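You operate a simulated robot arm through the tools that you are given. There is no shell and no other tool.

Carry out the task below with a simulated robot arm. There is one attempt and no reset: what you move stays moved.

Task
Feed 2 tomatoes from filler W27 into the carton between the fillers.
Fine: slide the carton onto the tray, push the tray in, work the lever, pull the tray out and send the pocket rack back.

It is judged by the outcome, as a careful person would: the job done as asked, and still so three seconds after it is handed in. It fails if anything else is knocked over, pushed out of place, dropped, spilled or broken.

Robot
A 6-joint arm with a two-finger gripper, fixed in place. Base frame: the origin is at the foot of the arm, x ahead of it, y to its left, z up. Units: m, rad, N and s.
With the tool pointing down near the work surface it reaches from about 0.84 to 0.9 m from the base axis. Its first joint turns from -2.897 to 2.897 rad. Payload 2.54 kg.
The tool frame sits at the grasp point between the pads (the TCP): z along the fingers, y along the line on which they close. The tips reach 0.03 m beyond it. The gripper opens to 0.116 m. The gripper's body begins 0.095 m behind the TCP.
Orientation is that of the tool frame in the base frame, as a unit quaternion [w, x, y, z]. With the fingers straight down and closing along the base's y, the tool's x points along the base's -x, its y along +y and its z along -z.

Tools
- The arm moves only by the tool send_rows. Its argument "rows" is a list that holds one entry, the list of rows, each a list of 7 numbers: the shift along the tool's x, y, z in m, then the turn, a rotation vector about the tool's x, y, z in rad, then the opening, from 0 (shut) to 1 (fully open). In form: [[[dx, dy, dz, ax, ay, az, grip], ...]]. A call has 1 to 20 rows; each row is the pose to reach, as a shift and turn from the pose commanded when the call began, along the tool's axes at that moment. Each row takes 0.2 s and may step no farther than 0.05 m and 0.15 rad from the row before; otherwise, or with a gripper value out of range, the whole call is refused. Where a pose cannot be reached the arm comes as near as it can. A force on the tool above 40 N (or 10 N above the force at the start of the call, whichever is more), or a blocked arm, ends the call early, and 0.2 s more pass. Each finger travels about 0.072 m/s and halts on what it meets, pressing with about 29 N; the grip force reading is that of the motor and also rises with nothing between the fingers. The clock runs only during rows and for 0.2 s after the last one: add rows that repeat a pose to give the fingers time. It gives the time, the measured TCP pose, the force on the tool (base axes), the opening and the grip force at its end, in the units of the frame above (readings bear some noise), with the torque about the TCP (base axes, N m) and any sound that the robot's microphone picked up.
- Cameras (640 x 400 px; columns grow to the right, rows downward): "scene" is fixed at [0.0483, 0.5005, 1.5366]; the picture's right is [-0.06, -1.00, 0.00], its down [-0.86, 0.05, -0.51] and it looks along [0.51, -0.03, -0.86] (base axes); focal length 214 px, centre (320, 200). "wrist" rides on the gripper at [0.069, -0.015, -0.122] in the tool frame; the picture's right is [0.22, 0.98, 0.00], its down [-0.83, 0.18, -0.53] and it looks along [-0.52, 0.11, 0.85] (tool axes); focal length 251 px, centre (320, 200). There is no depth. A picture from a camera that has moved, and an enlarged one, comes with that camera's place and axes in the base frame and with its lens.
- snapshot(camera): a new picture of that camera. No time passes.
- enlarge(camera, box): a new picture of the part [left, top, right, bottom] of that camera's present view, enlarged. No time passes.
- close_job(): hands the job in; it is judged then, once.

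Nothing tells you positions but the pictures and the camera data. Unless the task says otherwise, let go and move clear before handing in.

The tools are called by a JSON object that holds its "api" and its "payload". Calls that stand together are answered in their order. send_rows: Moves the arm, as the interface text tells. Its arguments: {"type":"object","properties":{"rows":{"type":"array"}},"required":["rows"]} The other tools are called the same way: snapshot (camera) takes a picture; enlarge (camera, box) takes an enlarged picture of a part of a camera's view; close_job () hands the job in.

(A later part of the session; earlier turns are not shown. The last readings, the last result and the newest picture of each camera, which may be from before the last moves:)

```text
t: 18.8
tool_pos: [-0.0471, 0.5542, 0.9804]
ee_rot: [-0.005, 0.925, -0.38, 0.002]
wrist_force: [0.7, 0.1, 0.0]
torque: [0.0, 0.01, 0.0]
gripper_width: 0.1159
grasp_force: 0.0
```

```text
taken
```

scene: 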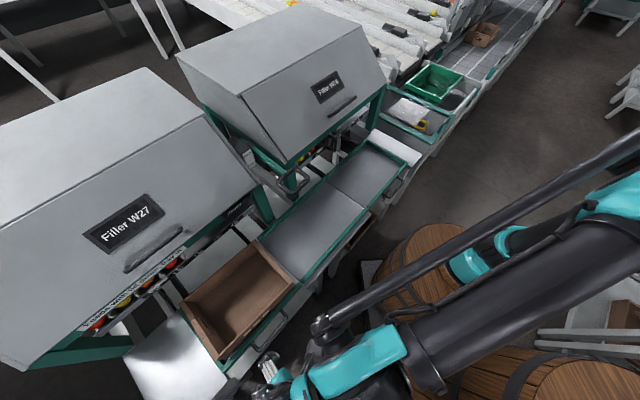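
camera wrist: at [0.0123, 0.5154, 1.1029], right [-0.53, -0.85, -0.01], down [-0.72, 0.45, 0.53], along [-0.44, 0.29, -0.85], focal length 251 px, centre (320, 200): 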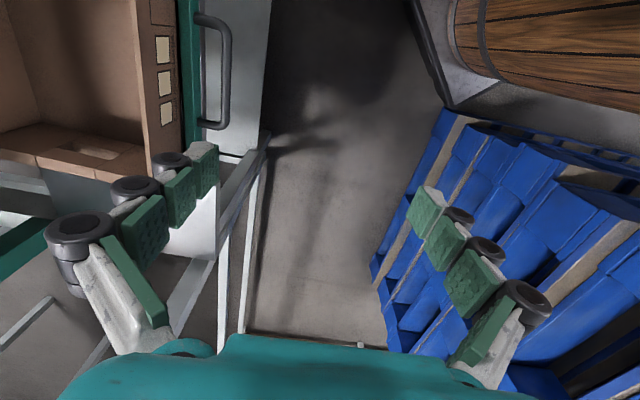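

I've confirmed the handle position. I'll tilt slightly, narrow the opening and approach the handle bar from above.

{"api": "send_rows", "payload": {"rows": [[[0.0, -0.02, 0.03, 0.08, 0, 0, 0.6], [0.0, -0.04, 0.06, 0.16, 0, 0, 0.4], [0.003, -0.06, 0.09, 0.24, 0, 0, 0.24], [0.003, -0.08, 0.115, 0.3, 0, 0, 0.24], [0.003, -0.0935, 0.138, 0.3, 0, 0, 0.24], [0.003, -0.0935, 0.138, 0.3, 0, 0, 0.24]]]}}

{"api": "snapshot", "payload": {"camera": "wrist"}}

{"api": "enlarge", "payload": {"camera": "scene", "box": [160, 240, 340, 400]}}

```text
t: 20.2
tool_pos: [0.0243, 0.6189, 0.8433]
ee_rot: [-0.143, 0.913, -0.376, 0.059]
wrist_force: [-0.8, -0.2, -0.4]
torque: [-0.04, -0.03, -0.01]
gripper_width: 0.0277
grasp_force: 0.1
```

```text
taken
camera wrist: at [0.0558, 0.5539, 0.9645], right [-0.5, -0.81, -0.3], down [-0.82, 0.34, 0.45], along [-0.26, 0.47, -0.84], focal length 251 px, centre (320, 200)
```

wrist: 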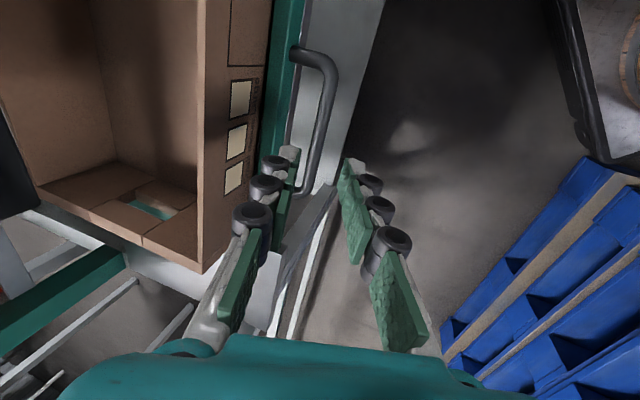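

```text
2.50 times, centred on (250, 320) of scene
camera zoom: at [0.0483, 0.5005, 1.5366], right [-0.06, -1.0, 0.0], down [-0.86, 0.05, -0.51], along [0.51, -0.03, -0.86], focal length 536 px, centre (495, -100)
```

zoom: 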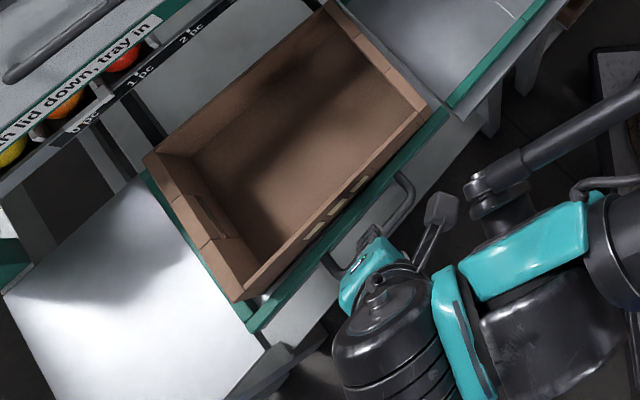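

{"api": "send_rows", "payload": {"rows": [[[0, 0.001, 0.03, 0, 0, 0, 0.24], [0, 0.002, 0.06, 0, 0, 0, 0.24], [0, 0.002, 0.08, 0, 0, 0, 0.24], [0, 0.002, 0.095, 0, 0, 0, 0.24], [0, 0.002, 0.105, 0, 0, 0, 0.24]]]}}

{"api": "snapshot", "payload": {"camera": "wrist"}}

{"api": "enlarge", "payload": {"camera": "wrist", "box": [220, 80, 420, 220]}}

```text
t: 21.4
tool_pos: [0.046, 0.6416, 0.7436]
ee_rot: [-0.143, 0.913, -0.376, 0.059]
wrist_force: [0.2, 0.4, 0.2]
torque: [0.01, -0.02, 0.01]
gripper_width: 0.0279
grasp_force: 0.0
```

```text
taken
camera wrist: at [0.0782, 0.5758, 0.865], right [-0.5, -0.81, -0.3], down [-0.82, 0.34, 0.45], along [-0.26, 0.47, -0.84], focal length 251 px, centre (320, 200)
```

wrist: 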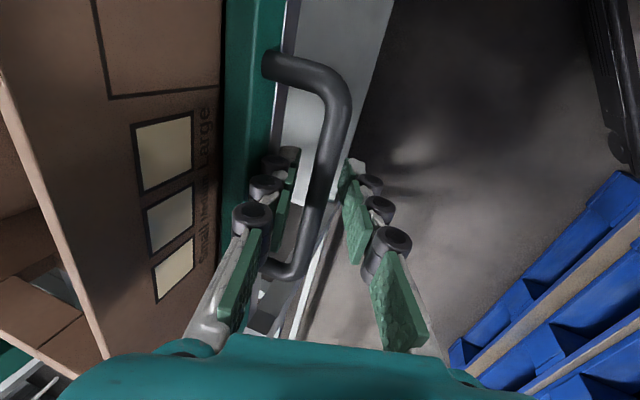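

```text
2.86 times, centred on (320, 150) of wrist
camera zoom: at [0.0782, 0.5758, 0.865], right [-0.5, -0.81, -0.3], down [-0.82, 0.34, 0.45], along [-0.26, 0.47, -0.84], focal length 718 px, centre (320, 343)
```

zoom: 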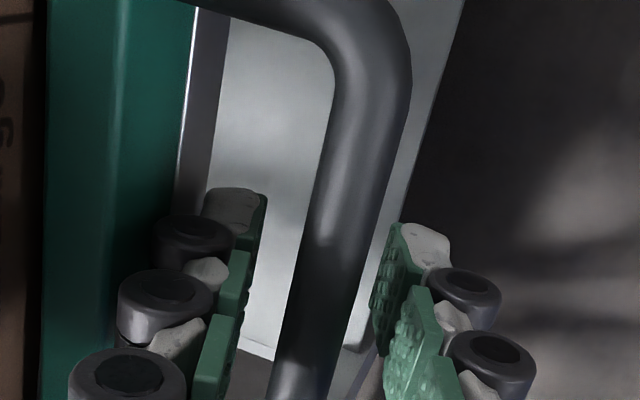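

The bar is between the fingers. I'll close on it and push the tray in.

{"api": "send_rows", "payload": {"rows": [[[0, 0, 0, 0, 0, 0, 0.05], [0, 0, 0, 0, 0, 0, 0.0], [0, 0, 0, 0, 0, 0, 0.0]]]}}

{"api": "snapshot", "payload": {"camera": "wrist"}}

```text
t: 22.2
tool_pos: [0.0464, 0.6399, 0.7447]
ee_rot: [-0.144, 0.913, -0.376, 0.059]
wrist_force: [10.0, 14.1, 1.8]
torque: [0.06, 0.13, -0.14]
gripper_width: 0.0102
grasp_force: 36.1
```

```text
taken
camera wrist: at [0.079, 0.5766, 0.8651], right [-0.5, -0.81, -0.3], down [-0.82, 0.34, 0.45], along [-0.26, 0.47, -0.84], focal length 251 px, centre (320, 200)
```

wrist: 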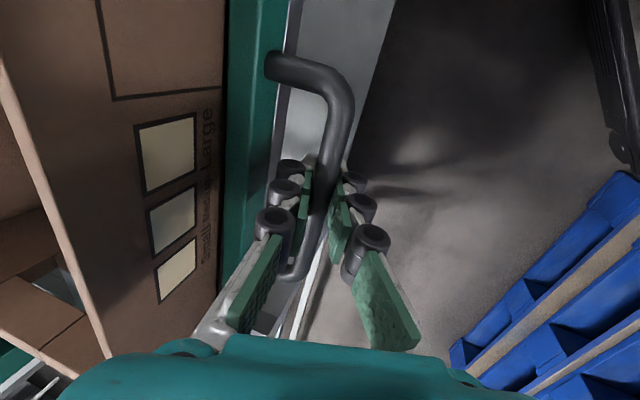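

{"api": "send_rows", "payload": {"rows": [[[0, -0.0076, 0.0024, 0, 0, 0, 0], [0, -0.0191, 0.0059, 0, 0, 0, 0], [0, -0.0344, 0.0106, 0, 0, 0, 0], [0, -0.0497, 0.0154, 0, 0, 0, 0], [0, -0.065, 0.0201, 0, 0, 0, 0], [0, -0.08, 0.0248, 0, 0, 0, 0], [0, -0.0955, 0.0296, 0, 0, 0, 0]]]}}

{"api": "enlarge", "payload": {"camera": "scene", "box": [100, 180, 340, 380]}}

```text
t: 23.8
tool_pos: [0.1166, 0.7124, 0.7437]
ee_rot: [-0.144, 0.913, -0.377, 0.059]
wrist_force: [0.8, 1.1, -11.8]
torque: [0.45, 0.38, -0.09]
gripper_width: 0.0099
grasp_force: 36.0
```

```text
2.00 times, centred on (220, 280) of scene
camera zoom: at [0.0483, 0.5005, 1.5366], right [-0.06, -1.0, 0.0], down [-0.86, 0.05, -0.51], along [0.51, -0.03, -0.86], focal length 429 px, centre (520, 40)
```

zoom: 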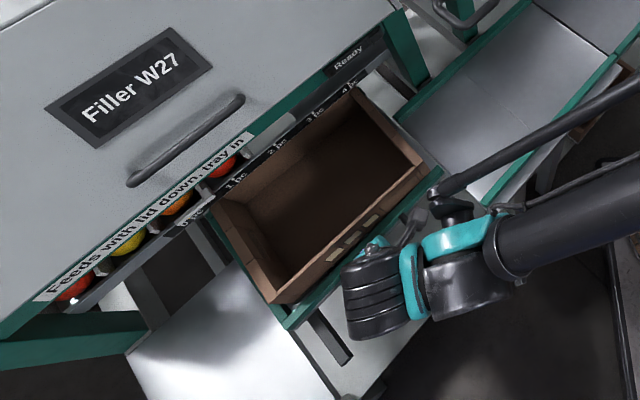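

{"api": "send_rows", "payload": {"rows": [[[0, -0.0076, 0.004, 0, 0, 0, 0], [0, -0.0191, 0.0079, 0, 0, 0, 0], [0, -0.0344, 0.0126, 0, 0, 0, 0], [0, -0.0497, 0.0174, 0, 0, 0, 0], [0, -0.065, 0.0221, 0, 0, 0, 0], [0, -0.08, 0.0268, 0, 0, 0, 0]]]}}

{"api": "enlarge", "payload": {"camera": "scene", "box": [100, 180, 340, 380]}}

{"api": "snapshot", "payload": {"camera": "wrist"}}

```text
t: 25.2
tool_pos: [0.1777, 0.7726, 0.7436]
ee_rot: [-0.144, 0.913, -0.377, 0.059]
wrist_force: [7.7, -5.8, 8.7]
torque: [-0.13, -0.15, -0.33]
gripper_width: 0.0101
grasp_force: 35.9
```

```text
2.00 times, centred on (220, 280) of scene
camera zoom: at [0.0483, 0.5005, 1.5366], right [-0.06, -1.0, 0.0], down [-0.86, 0.05, -0.51], along [0.51, -0.03, -0.86], focal length 429 px, centre (520, 40)
```

zoom: 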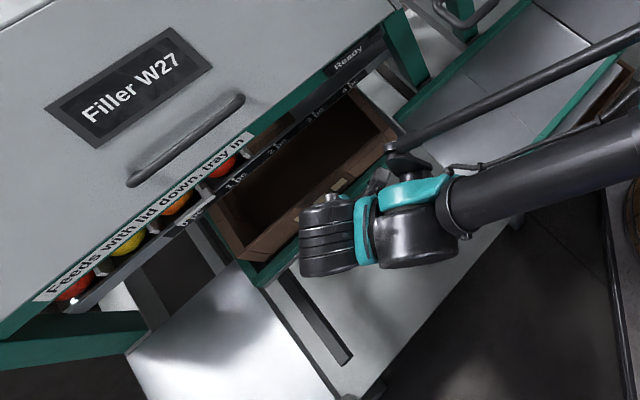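

```text
taken
camera wrist: at [0.2097, 0.7074, 0.8651], right [-0.5, -0.81, -0.3], down [-0.82, 0.34, 0.45], along [-0.26, 0.47, -0.84], focal length 251 px, centre (320, 200)
```

wrist: 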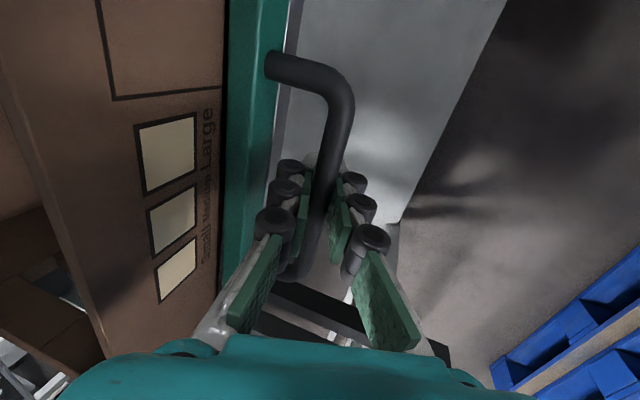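

The tray is 0.185 m in. I'll continue slowly until it meets its stop.

{"api": "send_rows", "payload": {"rows": [[[0.001, -0.0096, 0.003, 0, 0, 0, 0], [0.002, -0.0191, 0.006, 0, 0, 0, 0], [0.002, -0.0287, 0.009, 0, 0, 0, 0], [0.002, -0.0382, 0.0118, 0, 0, 0, 0]]]}}

{"api": "enlarge", "payload": {"camera": "scene", "box": [100, 160, 340, 360]}}

```text
t: 26.2
tool_pos: [0.2025, 0.7964, 0.7443]
ee_rot: [-0.14, 0.914, -0.376, 0.059]
wrist_force: [-16.8, -23.9, -6.5]
torque: [0.32, 0.14, -0.2]
gripper_width: 0.01
grasp_force: 35.9
```

```text
2.00 times, centred on (220, 260) of scene
camera zoom: at [0.0483, 0.5005, 1.5366], right [-0.06, -1.0, 0.0], down [-0.86, 0.05, -0.51], along [0.51, -0.03, -0.86], focal length 429 px, centre (520, 80)
```

zoom: 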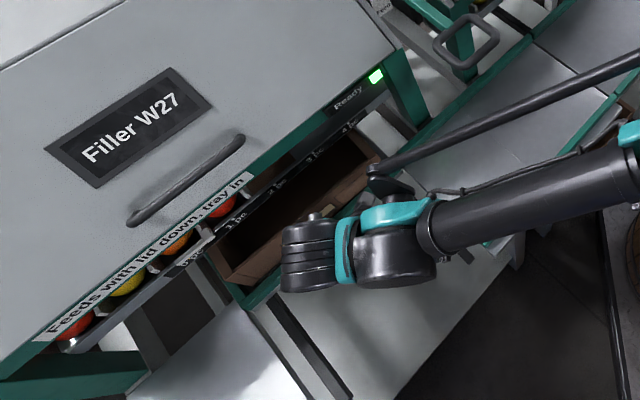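

The green Ready lamp came on, so the tray is in. I'll release the handle and withdraw along the tool axis.

{"api": "send_rows", "payload": {"rows": [[[0, 0.003, 0, 0, 0, 0, 0], [0, 0.004, 0, 0, 0, 0, 0.1], [0, 0.004, 0, 0, 0, 0, 0.24], [0, 0.004, 0, 0, 0, 0, 0.24], [0, 0.004, -0.03, 0, 0, 0, 0.24], [0, 0.004, -0.07, 0, 0, 0, 0.24], [0, 0.01, -0.11, 0, 0, 0, 0.24]]]}}

{"api": "snapshot", "payload": {"camera": "scene"}}

{"api": "snapshot", "payload": {"camera": "wrist"}}

```text
t: 27.8
tool_pos: [0.1735, 0.765, 0.8455]
ee_rot: [-0.143, 0.913, -0.377, 0.059]
wrist_force: [0.6, 0.1, 0.0]
torque: [-0.02, -0.01, 0.04]
gripper_width: 0.0277
grasp_force: 0.1
```

```text
taken
```

scene: 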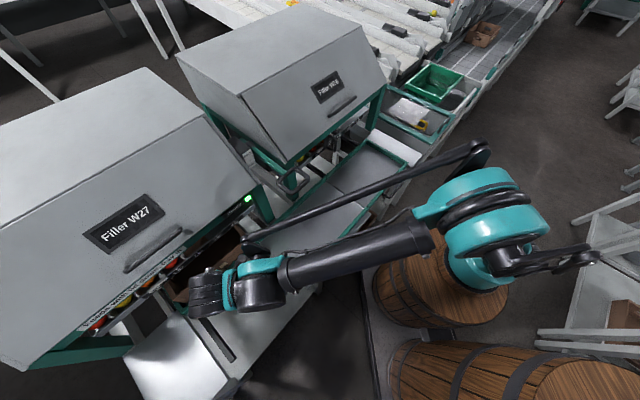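

```text
taken
camera wrist: at [0.2067, 0.701, 0.9671], right [-0.5, -0.81, -0.3], down [-0.82, 0.34, 0.45], along [-0.26, 0.47, -0.84], focal length 251 px, centre (320, 200)
```

wrist: 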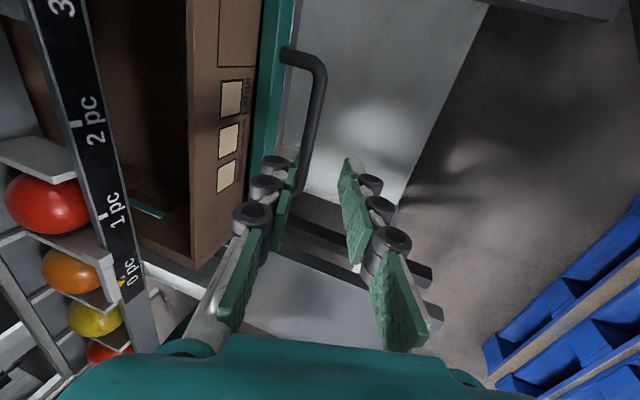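

The lamp is green and the pointer is at 0 pc. Next I'll retreat, tilt the tool toward horizontal, and head for the lever loop at d≈-0.10, n≈0.656, z≈1.036.

{"api": "send_rows", "payload": {"rows": [[[0.01, 0.026, -0.028, 0.05, 0, 0, 0.24], [0.03, 0.051, -0.055, 0.15, 0, 0, 0.3], [0.05, 0.077, -0.083, 0.27, 0, 0, 0.4], [0.07, 0.102, -0.11, 0.4, 0, 0, 0.5], [0.09, 0.128, -0.138, 0.53, 0, 0, 0.5], [0.11, 0.153, -0.165, 0.66, 0, 0, 0.5], [0.13, 0.179, -0.193, 0.78, 0, 0, 0.5], [0.15, 0.204, -0.22, 0.9, 0, 0, 0.5]]]}}

{"api": "snapshot", "payload": {"camera": "scene"}}

{"api": "snapshot", "payload": {"camera": "wrist"}}

```text
t: 29.6
tool_pos: [0.0963, 0.4751, 0.9936]
ee_rot: [-0.527, 0.76, -0.313, 0.217]
wrist_force: [0.5, -1.2, -0.2]
torque: [-0.04, 0.03, -0.01]
gripper_width: 0.0578
grasp_force: 0.1
```

```text
taken
```

scene: 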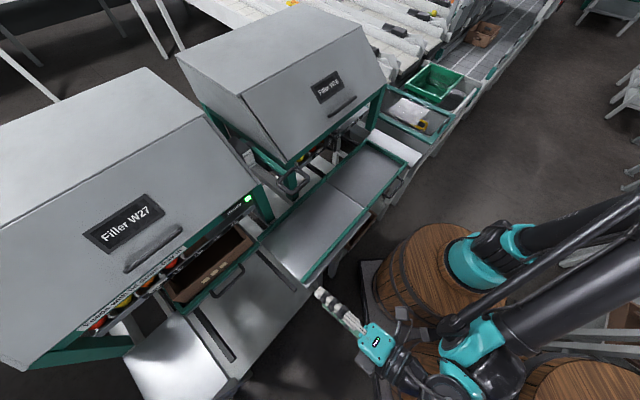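

```text
taken
camera wrist: at [0.0677, 0.3492, 1.0519], right [-0.09, -0.39, -0.91], down [-0.98, 0.18, 0.02], along [0.16, 0.9, -0.4], focal length 251 px, centre (320, 200)
```

wrist: 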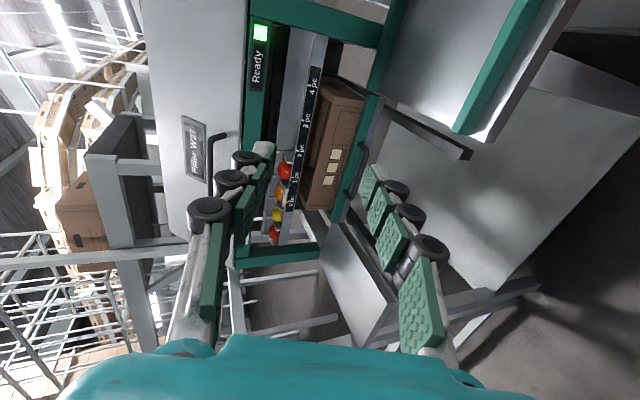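

Everything's still in order. Now I'll move to the pre-grasp in front of the lever loop.

{"api": "send_rows", "payload": {"rows": [[[0.028, -0.022, 0.018, 0, 0, 0, 0.5], [0.056, -0.043, 0.036, 0, 0, 0, 0.5], [0.084, -0.065, 0.054, 0, 0, 0, 0.5], [0.112, -0.087, 0.072, 0, 0, 0, 0.5], [0.14, -0.108, 0.09, 0, 0, 0, 0.5], [0.168, -0.13, 0.108, 0, 0, 0, 0.5]]]}}

{"api": "enlarge", "payload": {"camera": "scene", "box": [220, 110, 380, 270]}}

{"api": "snapshot", "payload": {"camera": "wrist"}}

```text
t: 31.0
tool_pos: [0.3156, 0.461, 1.077]
ee_rot: [-0.526, 0.76, -0.313, 0.217]
wrist_force: [-0.3, 0.3, -0.3]
torque: [-0.01, 0.01, -0.04]
gripper_width: 0.058
grasp_force: 0.1
```

```text
2.50 times, centred on (300, 190) of scene
camera zoom: at [0.0483, 0.5005, 1.5366], right [-0.06, -1.0, 0.0], down [-0.86, 0.05, -0.51], along [0.51, -0.03, -0.86], focal length 536 px, centre (370, 225)
```

zoom: 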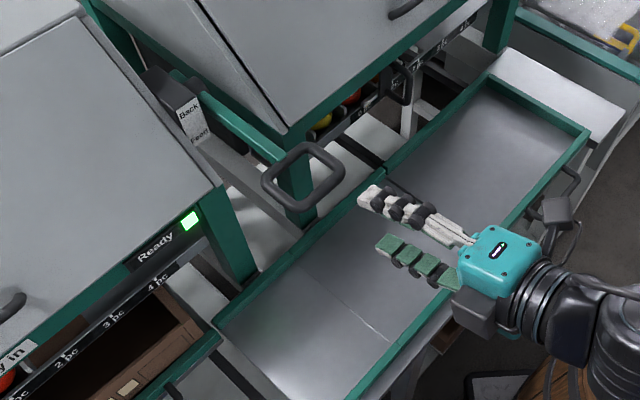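

```text
taken
camera wrist: at [0.2887, 0.3351, 1.1345], right [-0.09, -0.4, -0.91], down [-0.98, 0.18, 0.02], along [0.16, 0.9, -0.41], focal length 251 px, centre (320, 200)
```

wrist: 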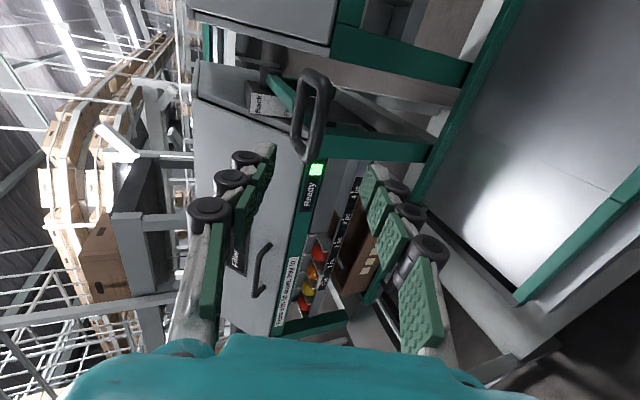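

The loop front bar is aligned between the fingers, and this view shows the lamp and scale as well. I'll advance and close on the bar.

{"api": "send_rows", "payload": {"rows": [[[0, 0, 0.035, 0, 0, 0, 0.5], [0, 0, 0.07, 0, 0, 0, 0.5], [0, 0, 0.1, 0, 0, 0, 0.4], [0, 0, 0.102, 0, 0, 0, 0.3]]]}}

{"api": "snapshot", "payload": {"camera": "wrist"}}

{"api": "enlarge", "payload": {"camera": "scene", "box": [220, 110, 380, 270]}}

```text
t: 32.0
tool_pos: [0.3852, 0.53, 1.0413]
ee_rot: [-0.526, 0.76, -0.313, 0.217]
wrist_force: [-1.3, 0.4, -0.3]
torque: [-0.01, -0.03, 0.02]
gripper_width: 0.0347
grasp_force: 0.0
```

```text
taken
camera wrist: at [0.3569, 0.4045, 1.0985], right [-0.09, -0.4, -0.91], down [-0.98, 0.18, 0.02], along [0.16, 0.9, -0.4], focal length 251 px, centre (320, 200)
```

wrist: 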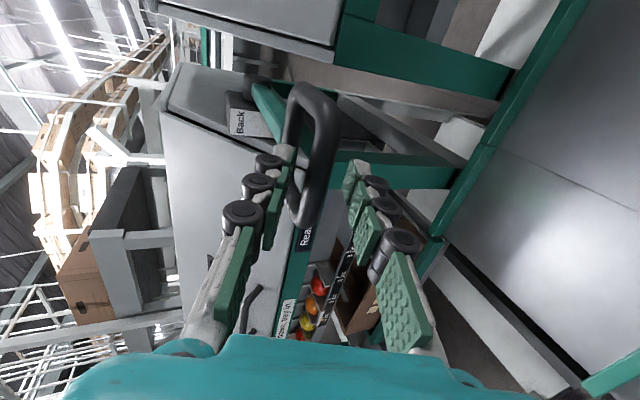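

```text
2.50 times, centred on (300, 190) of scene
camera zoom: at [0.0483, 0.5005, 1.5366], right [-0.06, -1.0, 0.0], down [-0.86, 0.05, -0.51], along [0.51, -0.03, -0.86], focal length 536 px, centre (370, 225)
```

zoom: 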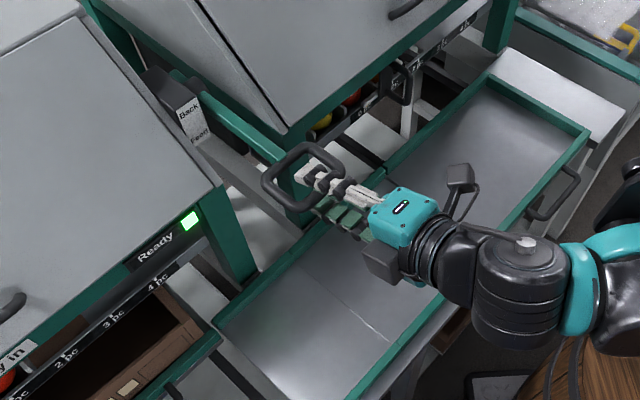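

{"api": "send_rows", "payload": {"rows": [[[0, 0, 0, 0, 0, 0, 0.1], [0, 0, 0, 0, 0, 0, 0.0], [0, 0, 0, 0, 0, 0, 0.0]]]}}

{"api": "snapshot", "payload": {"camera": "wrist"}}

{"api": "enlarge", "payload": {"camera": "scene", "box": [120, 150, 320, 290]}}

```text
t: 32.8
tool_pos: [0.384, 0.5305, 1.0407]
ee_rot: [-0.527, 0.76, -0.313, 0.217]
wrist_force: [3.7, 1.4, 0.7]
torque: [0.07, 0.02, 0.01]
gripper_width: 0.0125
grasp_force: 39.0
```

```text
taken
camera wrist: at [0.3568, 0.4045, 1.0986], right [-0.09, -0.4, -0.91], down [-0.98, 0.18, 0.02], along [0.16, 0.9, -0.41], focal length 251 px, centre (320, 200)
```

wrist: 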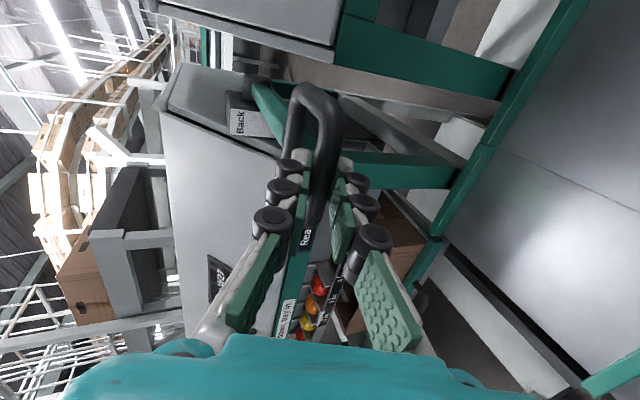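

```text
2.86 times, centred on (220, 220) of scene
camera zoom: at [0.0483, 0.5005, 1.5366], right [-0.06, -1.0, 0.0], down [-0.86, 0.05, -0.51], along [0.51, -0.03, -0.86], focal length 613 px, centre (606, 143)
```

zoom: 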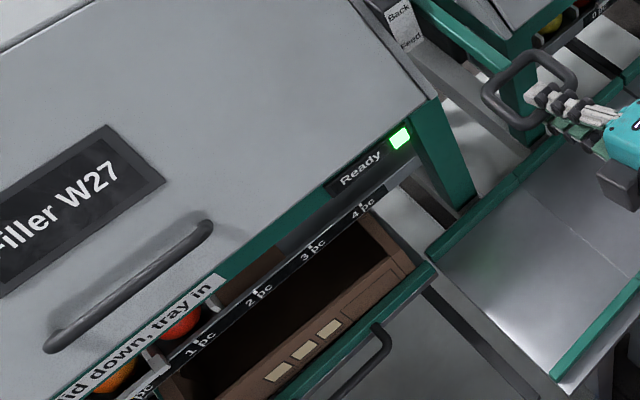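

The lever bar is gripped. I'll pull it down a little and watch the rack.

{"api": "send_rows", "payload": {"rows": [[[0, 0.0047, 0.0018, 0, 0, 0, 0], [0, 0.0093, 0.0036, 0, 0, 0, 0]]]}}

{"api": "enlarge", "payload": {"camera": "scene", "box": [120, 150, 320, 290]}}

```text
t: 33.4
tool_pos: [0.3849, 0.5308, 1.032]
ee_rot: [-0.526, 0.761, -0.313, 0.217]
wrist_force: [-0.7, 4.0, 1.3]
torque: [0.16, 0.0, 0.06]
gripper_width: 0.0127
grasp_force: 39.0
```

```text
2.86 times, centred on (220, 220) of scene
camera zoom: at [0.0483, 0.5005, 1.5366], right [-0.06, -1.0, 0.0], down [-0.86, 0.05, -0.51], along [0.51, -0.03, -0.86], focal length 613 px, centre (606, 143)
```

zoom: 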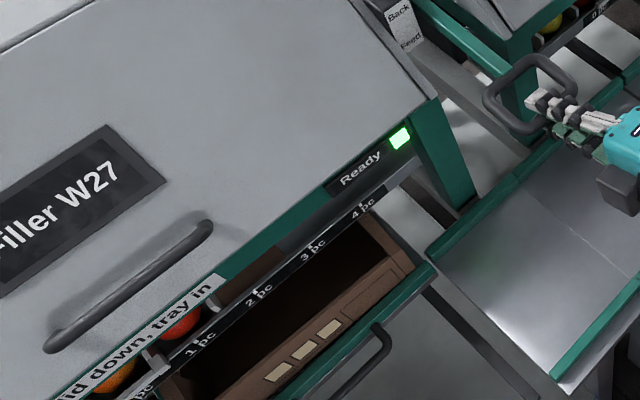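

{"api": "send_rows", "payload": {"rows": [[[0, 0.0047, 0.0018, 0, 0, 0, 0], [0, 0.0093, 0.0036, 0, 0, 0, 0], [0, 0.014, 0.0054, 0, 0, 0, 0]]]}}

{"api": "enlarge", "payload": {"camera": "scene", "box": [120, 150, 320, 290]}}

```text
t: 34.2
tool_pos: [0.3851, 0.5309, 1.0155]
ee_rot: [-0.526, 0.76, -0.313, 0.217]
wrist_force: [0.5, 14.9, 3.0]
torque: [0.07, -0.12, -0.33]
gripper_width: 0.0125
grasp_force: 39.4
```

```text
2.86 times, centred on (220, 220) of scene
camera zoom: at [0.0483, 0.5005, 1.5366], right [-0.06, -1.0, 0.0], down [-0.86, 0.05, -0.51], along [0.51, -0.03, -0.86], focal length 613 px, centre (606, 143)
```

zoom: 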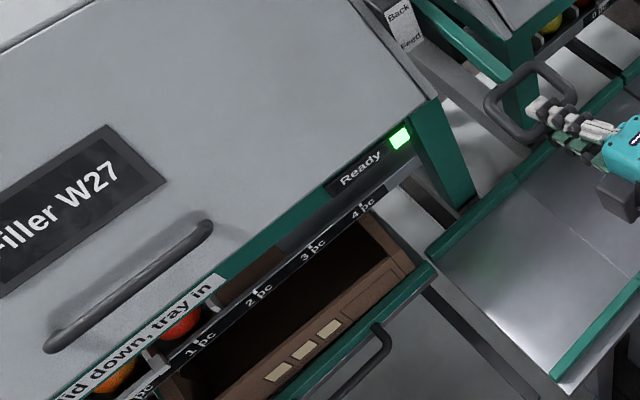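

{"api": "send_rows", "payload": {"rows": [[[-0.001, 0.0056, 0.004, 0, 0, 0, 0], [-0.002, 0.0112, 0.008, 0, 0, 0, 0], [-0.002, 0.0168, 0.0119, 0, 0, 0, 0]]]}}

{"api": "enlarge", "payload": {"camera": "scene", "box": [120, 150, 320, 290]}}

```text
t: 35.0
tool_pos: [0.3876, 0.5347, 0.9953]
ee_rot: [-0.526, 0.76, -0.313, 0.218]
wrist_force: [-6.7, -10.3, -1.6]
torque: [-0.16, -0.13, -0.66]
gripper_width: 0.0126
grasp_force: 39.8
```

```text
2.86 times, centred on (220, 220) of scene
camera zoom: at [0.0483, 0.5005, 1.5366], right [-0.06, -1.0, 0.0], down [-0.86, 0.05, -0.51], along [0.51, -0.03, -0.86], focal length 613 px, centre (606, 143)
```

zoom: 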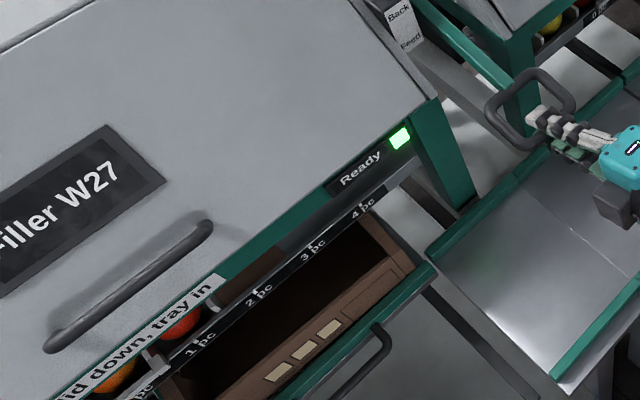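

{"api": "send_rows", "payload": {"rows": [[[0, 0.0072, 0.0042, 0, 0, 0, 0], [0, 0.0144, 0.009, 0, 0, 0, 0], [0, 0.0215, 0.0137, 0, 0, 0, 0]]]}}

{"api": "enlarge", "payload": {"camera": "scene", "box": [120, 150, 320, 290]}}

{"api": "snapshot", "payload": {"camera": "wrist"}}

```text
t: 35.8
tool_pos: [0.3933, 0.5392, 0.9699]
ee_rot: [-0.527, 0.76, -0.313, 0.216]
wrist_force: [8.1, 0.6, 5.2]
torque: [0.07, -0.2, -0.41]
gripper_width: 0.0126
grasp_force: 40.0
```

```text
2.86 times, centred on (220, 220) of scene
camera zoom: at [0.0483, 0.5005, 1.5366], right [-0.06, -1.0, 0.0], down [-0.86, 0.05, -0.51], along [0.51, -0.03, -0.86], focal length 613 px, centre (606, 143)
```

zoom: 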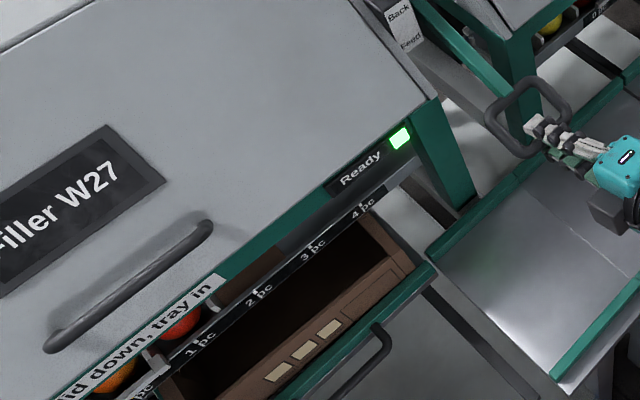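

```text
taken
camera wrist: at [0.3656, 0.4134, 1.0278], right [-0.09, -0.4, -0.91], down [-0.98, 0.18, 0.02], along [0.16, 0.9, -0.41], focal length 251 px, centre (320, 200)
```

wrist: 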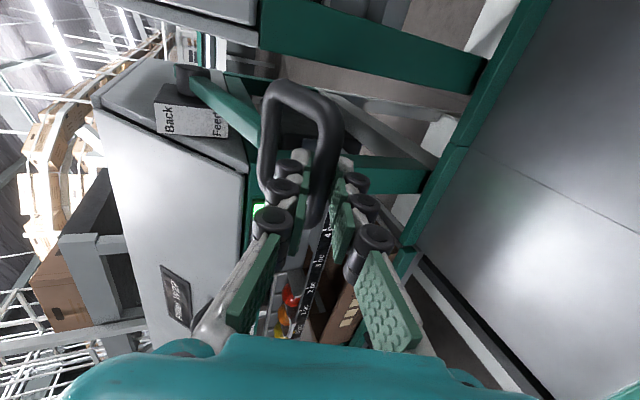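

{"api": "send_rows", "payload": {"rows": [[[0, 0.0064, 0.0055, 0, 0, 0, 0], [0, 0.0128, 0.011, 0, 0, 0, 0], [0, 0.0191, 0.0171, 0, 0, 0, 0]]]}}

{"api": "enlarge", "payload": {"camera": "scene", "box": [120, 150, 320, 290]}}

```text
t: 36.6
tool_pos: [0.4003, 0.5455, 0.9469]
ee_rot: [-0.526, 0.76, -0.313, 0.217]
wrist_force: [23.7, -2.3, 12.0]
torque: [0.08, -0.25, -0.66]
gripper_width: 0.0122
grasp_force: 39.4
```

```text
2.86 times, centred on (220, 220) of scene
camera zoom: at [0.0483, 0.5005, 1.5366], right [-0.06, -1.0, 0.0], down [-0.86, 0.05, -0.51], along [0.51, -0.03, -0.86], focal length 613 px, centre (606, 143)
```

zoom: 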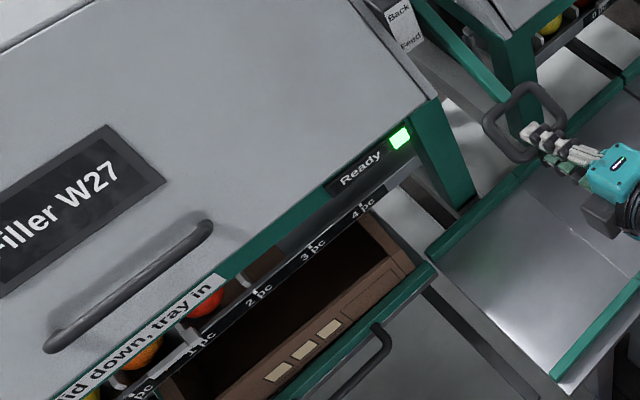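

The rack has started moving at this lever angle. I'll hold still briefly to see how it behaves.

{"api": "send_rows", "payload": {"rows": [[[0, 0, 0, 0, 0, 0, 0]]]}}

{"api": "enlarge", "payload": {"camera": "scene", "box": [120, 150, 320, 290]}}

```text
t: 37.0
tool_pos: [0.3992, 0.5447, 0.9468]
ee_rot: [-0.526, 0.76, -0.314, 0.218]
wrist_force: [30.9, 0.0, 13.3]
torque: [0.08, -0.16, -0.31]
gripper_width: 0.0128
grasp_force: 38.9
```

```text
2.86 times, centred on (220, 220) of scene
camera zoom: at [0.0483, 0.5005, 1.5366], right [-0.06, -1.0, 0.0], down [-0.86, 0.05, -0.51], along [0.51, -0.03, -0.86], focal length 613 px, centre (606, 143)
```

zoom: 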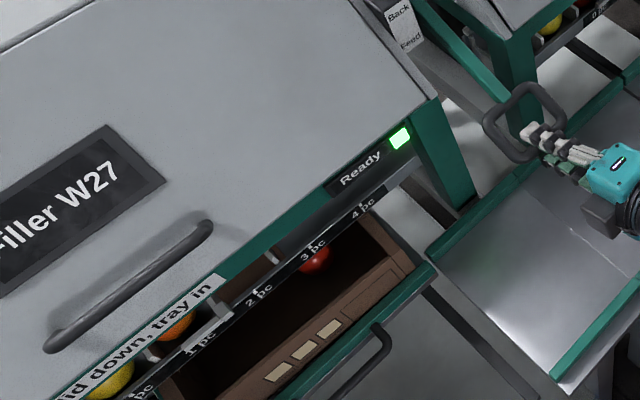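

The rack moves at about 0.1 m/s while the lever is held at Feed. One tomato has dropped and the rack is near 1 pc. I'll bring the lever up out of Feed now and check where it stops.

{"api": "send_rows", "payload": {"rows": [[[0.002, -0.0219, -0.0128, 0, 0, 0, 0]]]}}

{"api": "enlarge", "payload": {"camera": "scene", "box": [120, 150, 320, 290]}}

```text
t: 37.4
tool_pos: [0.3945, 0.5416, 0.9709]
ee_rot: [-0.527, 0.761, -0.312, 0.215]
wrist_force: [-15.5, -32.5, 0.4]
torque: [-0.26, 0.61, -0.07]
gripper_width: 0.0132
grasp_force: 36.1
```

```text
2.86 times, centred on (220, 220) of scene
camera zoom: at [0.0483, 0.5005, 1.5366], right [-0.06, -1.0, 0.0], down [-0.86, 0.05, -0.51], along [0.51, -0.03, -0.86], focal length 613 px, centre (606, 143)
```

zoom: 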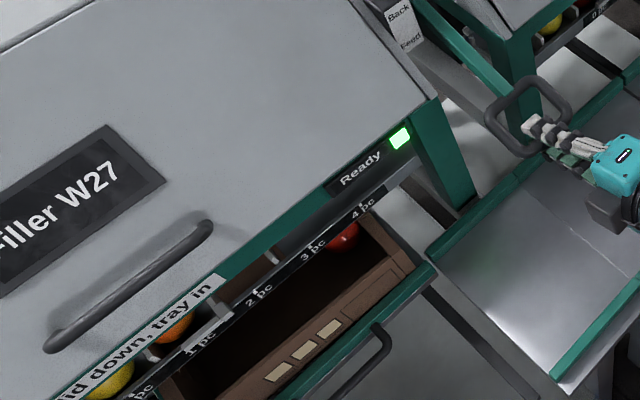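

{"api": "enlarge", "payload": {"camera": "scene", "box": [120, 220, 260, 310]}}

{"api": "enlarge", "payload": {"camera": "wrist", "box": [220, 200, 400, 340]}}

```text
4.44 times, centred on (190, 265) of scene
camera zoom: at [0.0483, 0.5005, 1.5366], right [-0.06, -1.0, 0.0], down [-0.86, 0.05, -0.51], along [0.51, -0.03, -0.86], focal length 953 px, centre (898, -89)
```

zoom: 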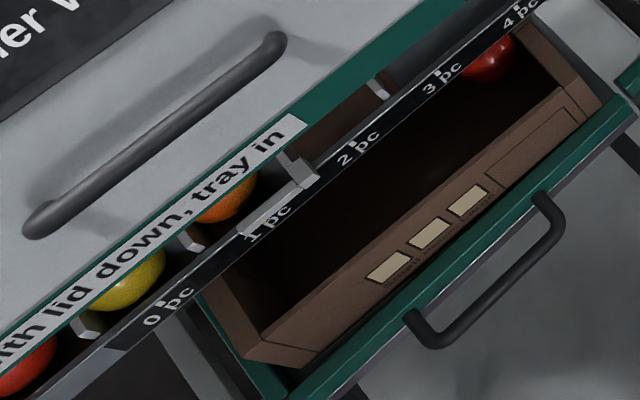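

```text
2.86 times, centred on (310, 270) of wrist
camera zoom: at [0.3668, 0.4158, 1.0285], right [-0.09, -0.39, -0.91], down [-0.98, 0.18, 0.02], along [0.16, 0.9, -0.4], focal length 718 px, centre (349, 0)
```

zoom: 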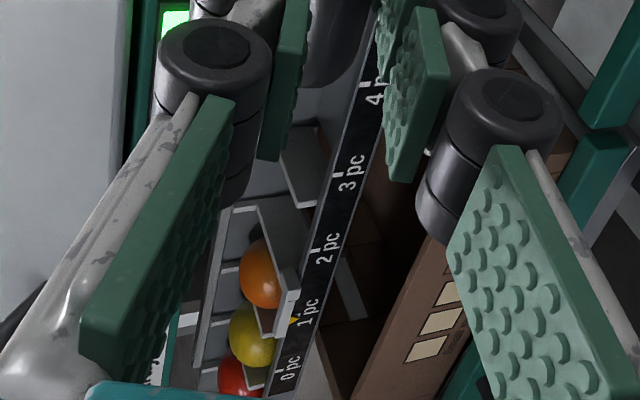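

The pointer sits at 1 pc with one tomato in the carton. I'll push the lever down into Feed again and check in short increments.

{"api": "send_rows", "payload": {"rows": [[[0, 0.0098, 0.0075, 0, 0, 0, 0], [0, 0.0196, 0.0162, 0, 0, 0, 0]]]}}

{"api": "enlarge", "payload": {"camera": "scene", "box": [120, 200, 280, 310]}}

{"api": "enlarge", "payload": {"camera": "wrist", "box": [220, 200, 400, 340]}}

```text
t: 38.0
tool_pos: [0.4013, 0.5494, 0.9472]
ee_rot: [-0.528, 0.76, -0.311, 0.217]
wrist_force: [-1.7, 7.8, 4.9]
torque: [-0.02, -0.09, -0.18]
gripper_width: 0.0134
grasp_force: 39.6
```

```text
3.64 times, centred on (200, 255) of scene
camera zoom: at [0.0483, 0.5005, 1.5366], right [-0.06, -1.0, 0.0], down [-0.86, 0.05, -0.51], along [0.51, -0.03, -0.86], focal length 780 px, centre (756, 0)
```

zoom: 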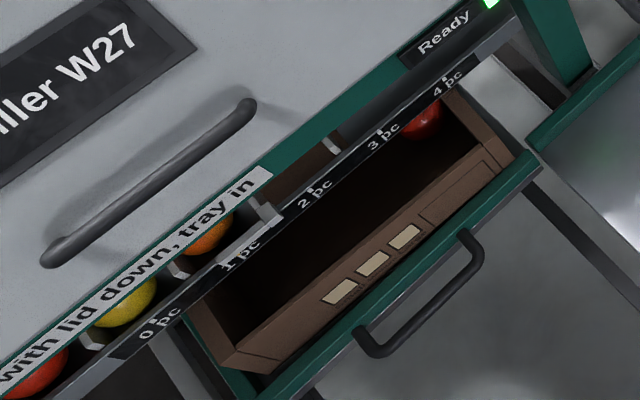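

```text
2.86 times, centred on (310, 270) of wrist
camera zoom: at [0.3742, 0.4237, 1.0051], right [-0.09, -0.39, -0.91], down [-0.98, 0.18, 0.02], along [0.16, 0.9, -0.4], focal length 718 px, centre (349, 0)
```

zoom: 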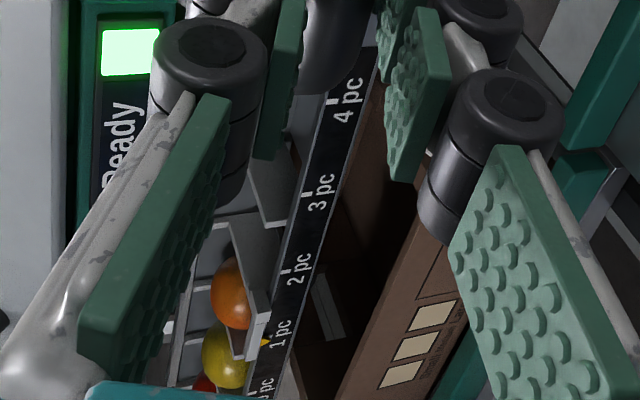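

{"api": "send_rows", "payload": {"rows": [[[0, 0, 0, 0, 0, 0, 0]]]}}

{"api": "enlarge", "payload": {"camera": "scene", "box": [120, 200, 280, 310]}}

```text
t: 38.4
tool_pos: [0.4013, 0.5491, 0.9476]
ee_rot: [-0.526, 0.761, -0.312, 0.216]
wrist_force: [-10.1, 9.7, 3.5]
torque: [0.16, 0.02, 0.08]
gripper_width: 0.0125
grasp_force: 39.3
```

```text
3.64 times, centred on (200, 255) of scene
camera zoom: at [0.0483, 0.5005, 1.5366], right [-0.06, -1.0, 0.0], down [-0.86, 0.05, -0.51], along [0.51, -0.03, -0.86], focal length 780 px, centre (756, 0)
```

zoom: 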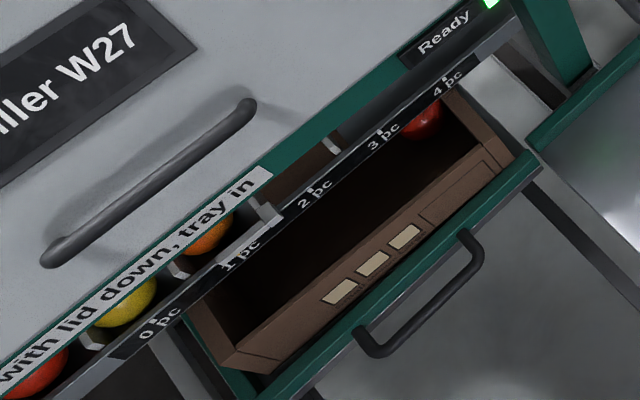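

The rack takes one step per stroke, so the lever has to return to neutral first. I'll raise it back along its arc, without going above neutral.

{"api": "send_rows", "payload": {"rows": [[[0, -0.008, -0.0102, 0, 0, 0, 0], [-0.001, -0.0163, -0.0198, 0, 0, 0, 0], [-0.001, -0.0264, -0.0285, 0, 0, 0, 0], [-0.001, -0.0371, -0.0364, 0, 0, 0, 0], [-0.001, -0.0458, -0.0424, 0, 0, 0, 0], [-0.001, -0.0544, -0.0474, 0, 0, 0, 0], [-0.001, -0.0655, -0.0525, 0, 0, 0, 0], [-0.001, -0.0748, -0.0561, 0, 0, 0, 0]]]}}

{"api": "enlarge", "payload": {"camera": "scene", "box": [120, 200, 280, 310]}}

{"api": "enlarge", "payload": {"camera": "scene", "box": [220, 110, 380, 270]}}

```text
t: 39.2
tool_pos: [0.3925, 0.5401, 0.9754]
ee_rot: [-0.527, 0.76, -0.312, 0.218]
wrist_force: [4.8, 13.2, 6.0]
torque: [0.07, 0.08, -0.04]
gripper_width: 0.0126
grasp_force: 39.4
stopped in row 3: the force on the tool passed its limit at 41 N (the readings are from after the stop); the commanded pose is now the measured one
```

```text
3.64 times, centred on (200, 255) of scene
camera zoom: at [0.0483, 0.5005, 1.5366], right [-0.06, -1.0, 0.0], down [-0.86, 0.05, -0.51], along [0.51, -0.03, -0.86], focal length 780 px, centre (756, 0)
```

zoom: 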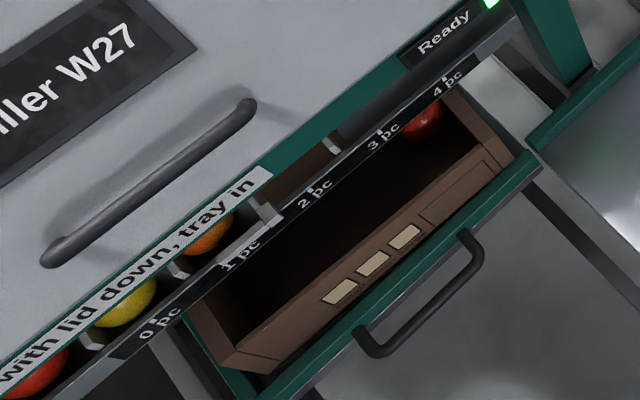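

```text
2.50 times, centred on (300, 190) of scene
camera zoom: at [0.0483, 0.5005, 1.5366], right [-0.06, -1.0, 0.0], down [-0.86, 0.05, -0.51], along [0.51, -0.03, -0.86], focal length 536 px, centre (370, 225)
```

zoom: 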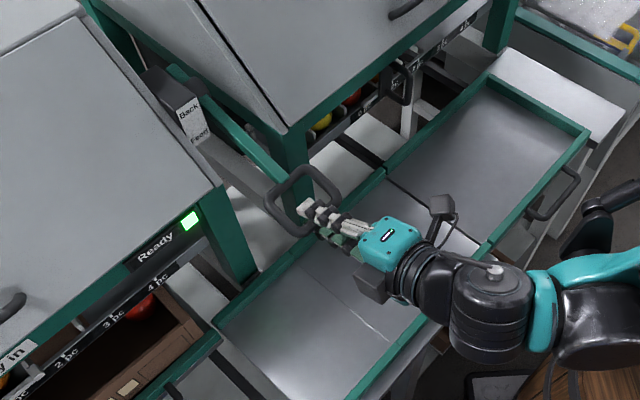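

{"api": "send_rows", "payload": {"rows": [[[0, -0.0092, -0.0095, 0, 0, 0, 0], [0, -0.0192, -0.0165, 0, 0, 0, 0], [0, -0.0297, -0.0228, 0, 0, 0, 0], [0, -0.0406, -0.0285, 0, 0, 0, 0], [0, -0.0519, -0.0335, 0, 0, 0, 0], [0, -0.0546, -0.0347, 0, 0, 0, 0]]]}}

{"api": "enlarge", "payload": {"camera": "scene", "box": [120, 150, 320, 290]}}

```text
t: 39.7
tool_pos: [0.3884, 0.5365, 0.9938]
ee_rot: [-0.528, 0.76, -0.311, 0.218]
wrist_force: [7.8, 11.4, 5.0]
torque: [0.19, 0.11, 0.23]
gripper_width: 0.0125
grasp_force: 38.5
stopped in row 2: the force on the tool passed its limit at 42 N (the readings are from after the stop); the commanded pose is now the measured one
```

```text
2.86 times, centred on (220, 220) of scene
camera zoom: at [0.0483, 0.5005, 1.5366], right [-0.06, -1.0, 0.0], down [-0.86, 0.05, -0.51], along [0.51, -0.03, -0.86], focal length 613 px, centre (606, 143)
```

zoom: 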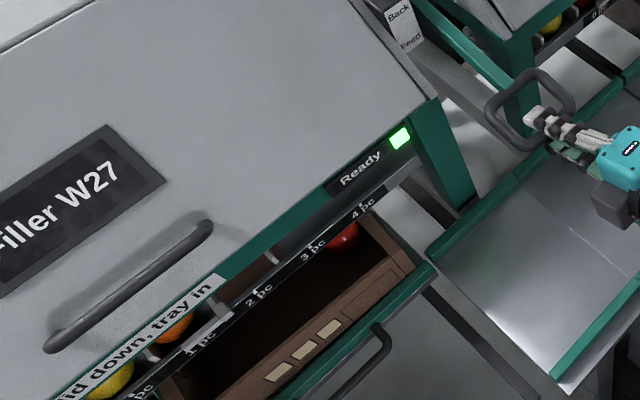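

{"api": "send_rows", "payload": {"rows": [[[0, -0.0042, -0.0018, 0, 0, 0, 0], [0, -0.0083, -0.0036, 0, 0, 0, 0], [0, -0.0122, -0.0058, 0, 0, 0, 0], [0, -0.0162, -0.0081, 0, 0, 0, 0], [0, -0.0202, -0.0102, 0, 0, 0, 0], [0, -0.0242, -0.0124, 0, 0, 0, 0], [0, -0.0283, -0.0143, 0, 0, 0, 0], [0, -0.0324, -0.0161, 0, 0, 0, 0], [0, -0.0379, -0.0184, 0, 0, 0, 0], [0, -0.0407, -0.0195, 0, 0, 0, 0]]]}}

{"api": "enlarge", "payload": {"camera": "scene", "box": [120, 150, 320, 290]}}

{"api": "snapshot", "payload": {"camera": "wrist"}}

```text
t: 41.9
tool_pos: [0.3863, 0.5319, 1.038]
ee_rot: [-0.528, 0.76, -0.31, 0.218]
wrist_force: [-0.6, -1.4, -1.0]
torque: [-0.12, 0.13, -0.34]
gripper_width: 0.0133
grasp_force: 39.6
```

```text
2.86 times, centred on (220, 220) of scene
camera zoom: at [0.0483, 0.5005, 1.5366], right [-0.06, -1.0, 0.0], down [-0.86, 0.05, -0.51], along [0.51, -0.03, -0.86], focal length 613 px, centre (606, 143)
```

zoom: 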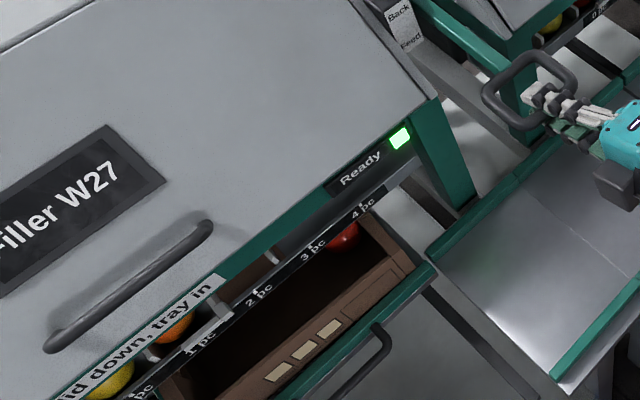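

```text
taken
camera wrist: at [0.3586, 0.4075, 1.0951], right [-0.09, -0.39, -0.92], down [-0.98, 0.18, 0.01], along [0.16, 0.9, -0.4], focal length 251 px, centre (320, 200)
```

wrist: 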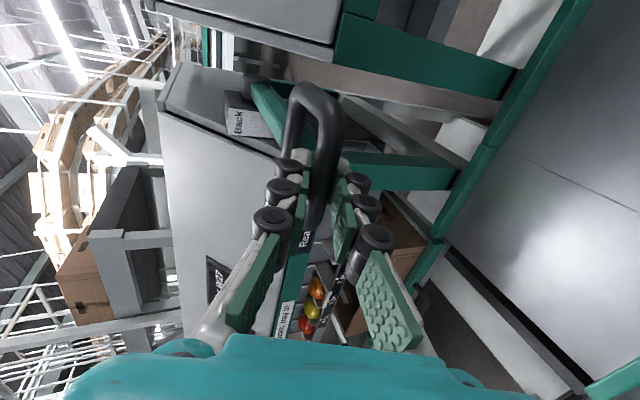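

The lever is back at neutral. Now for the second Feed stroke, down along the arc.

{"api": "send_rows", "payload": {"rows": [[[0, 0.0091, 0.0041, 0, 0, 0, 0], [0, 0.0182, 0.0083, 0, 0, 0, 0], [0, 0.0271, 0.0133, 0, 0, 0, 0], [0, 0.0357, 0.0187, 0, 0, 0, 0], [0, 0.0441, 0.0246, 0, 0, 0, 0], [0, 0.0522, 0.0311, 0, 0, 0, 0], [0, 0.0601, 0.0384, 0, 0, 0, 0], [0, 0.0678, 0.0464, 0, 0, 0, 0], [0, 0.0737, 0.0532, 0, 0, 0, 0]]]}}

{"api": "enlarge", "payload": {"camera": "scene", "box": [120, 150, 320, 290]}}

```text
t: 43.9
tool_pos: [0.4029, 0.5512, 0.951]
ee_rot: [-0.527, 0.76, -0.311, 0.218]
wrist_force: [5.3, -3.4, 3.2]
torque: [0.05, 0.0, -0.25]
gripper_width: 0.0129
grasp_force: 37.9
```

```text
2.86 times, centred on (220, 220) of scene
camera zoom: at [0.0483, 0.5005, 1.5366], right [-0.06, -1.0, 0.0], down [-0.86, 0.05, -0.51], along [0.51, -0.03, -0.86], focal length 613 px, centre (606, 143)
```

zoom: 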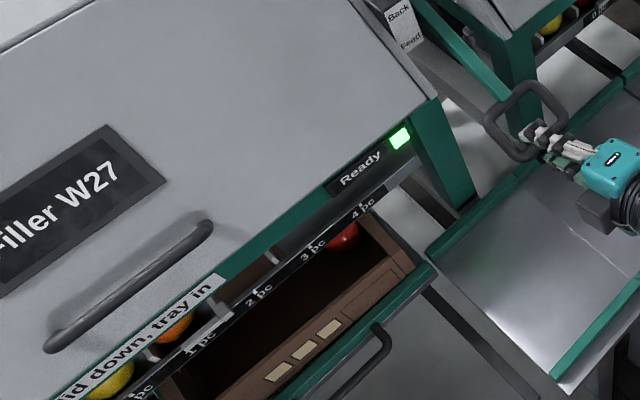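

{"api": "send_rows", "payload": {"rows": [[[0, 0.0024, 0.0025, 0, 0, 0, 0], [0, 0.0048, 0.005, 0, 0, 0, 0]]]}}

{"api": "enlarge", "payload": {"camera": "scene", "box": [120, 150, 320, 290]}}

```text
t: 44.5
tool_pos: [0.4054, 0.5526, 0.9452]
ee_rot: [-0.528, 0.76, -0.311, 0.218]
wrist_force: [5.4, 3.2, 6.8]
torque: [0.1, 0.01, -0.24]
gripper_width: 0.0128
grasp_force: 38.0
```

```text
2.86 times, centred on (220, 220) of scene
camera zoom: at [0.0483, 0.5005, 1.5366], right [-0.06, -1.0, 0.0], down [-0.86, 0.05, -0.51], along [0.51, -0.03, -0.86], focal length 613 px, centre (606, 143)
```

zoom: 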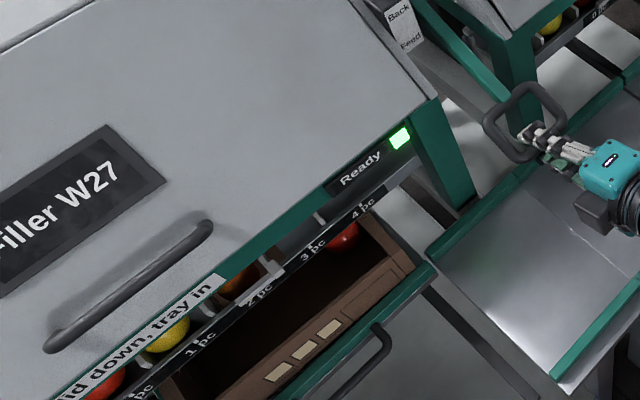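

{"api": "enlarge", "payload": {"camera": "scene", "box": [140, 200, 260, 290]}}

{"api": "enlarge", "payload": {"camera": "wrist", "box": [220, 200, 400, 340]}}

```text
4.44 times, centred on (200, 245) of scene
camera zoom: at [0.0483, 0.5005, 1.5366], right [-0.06, -1.0, 0.0], down [-0.86, 0.05, -0.51], along [0.51, -0.03, -0.86], focal length 953 px, centre (853, 0)
```

zoom: 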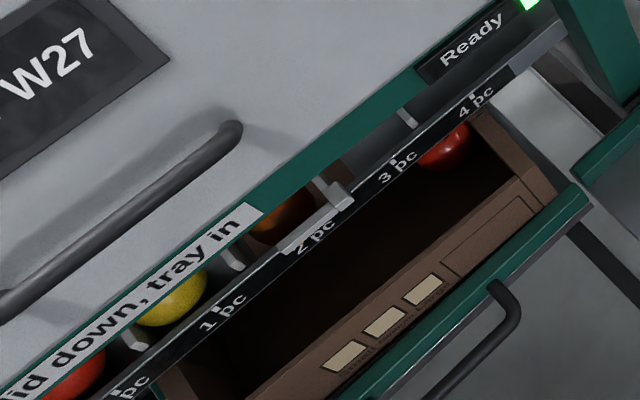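

```text
2.86 times, centred on (310, 270) of wrist
camera zoom: at [0.3775, 0.427, 1.0018], right [-0.09, -0.39, -0.92], down [-0.98, 0.18, 0.01], along [0.16, 0.9, -0.4], focal length 718 px, centre (349, 0)
```

zoom: 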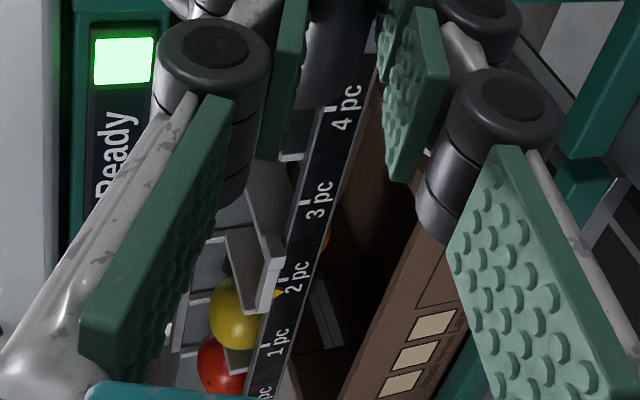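

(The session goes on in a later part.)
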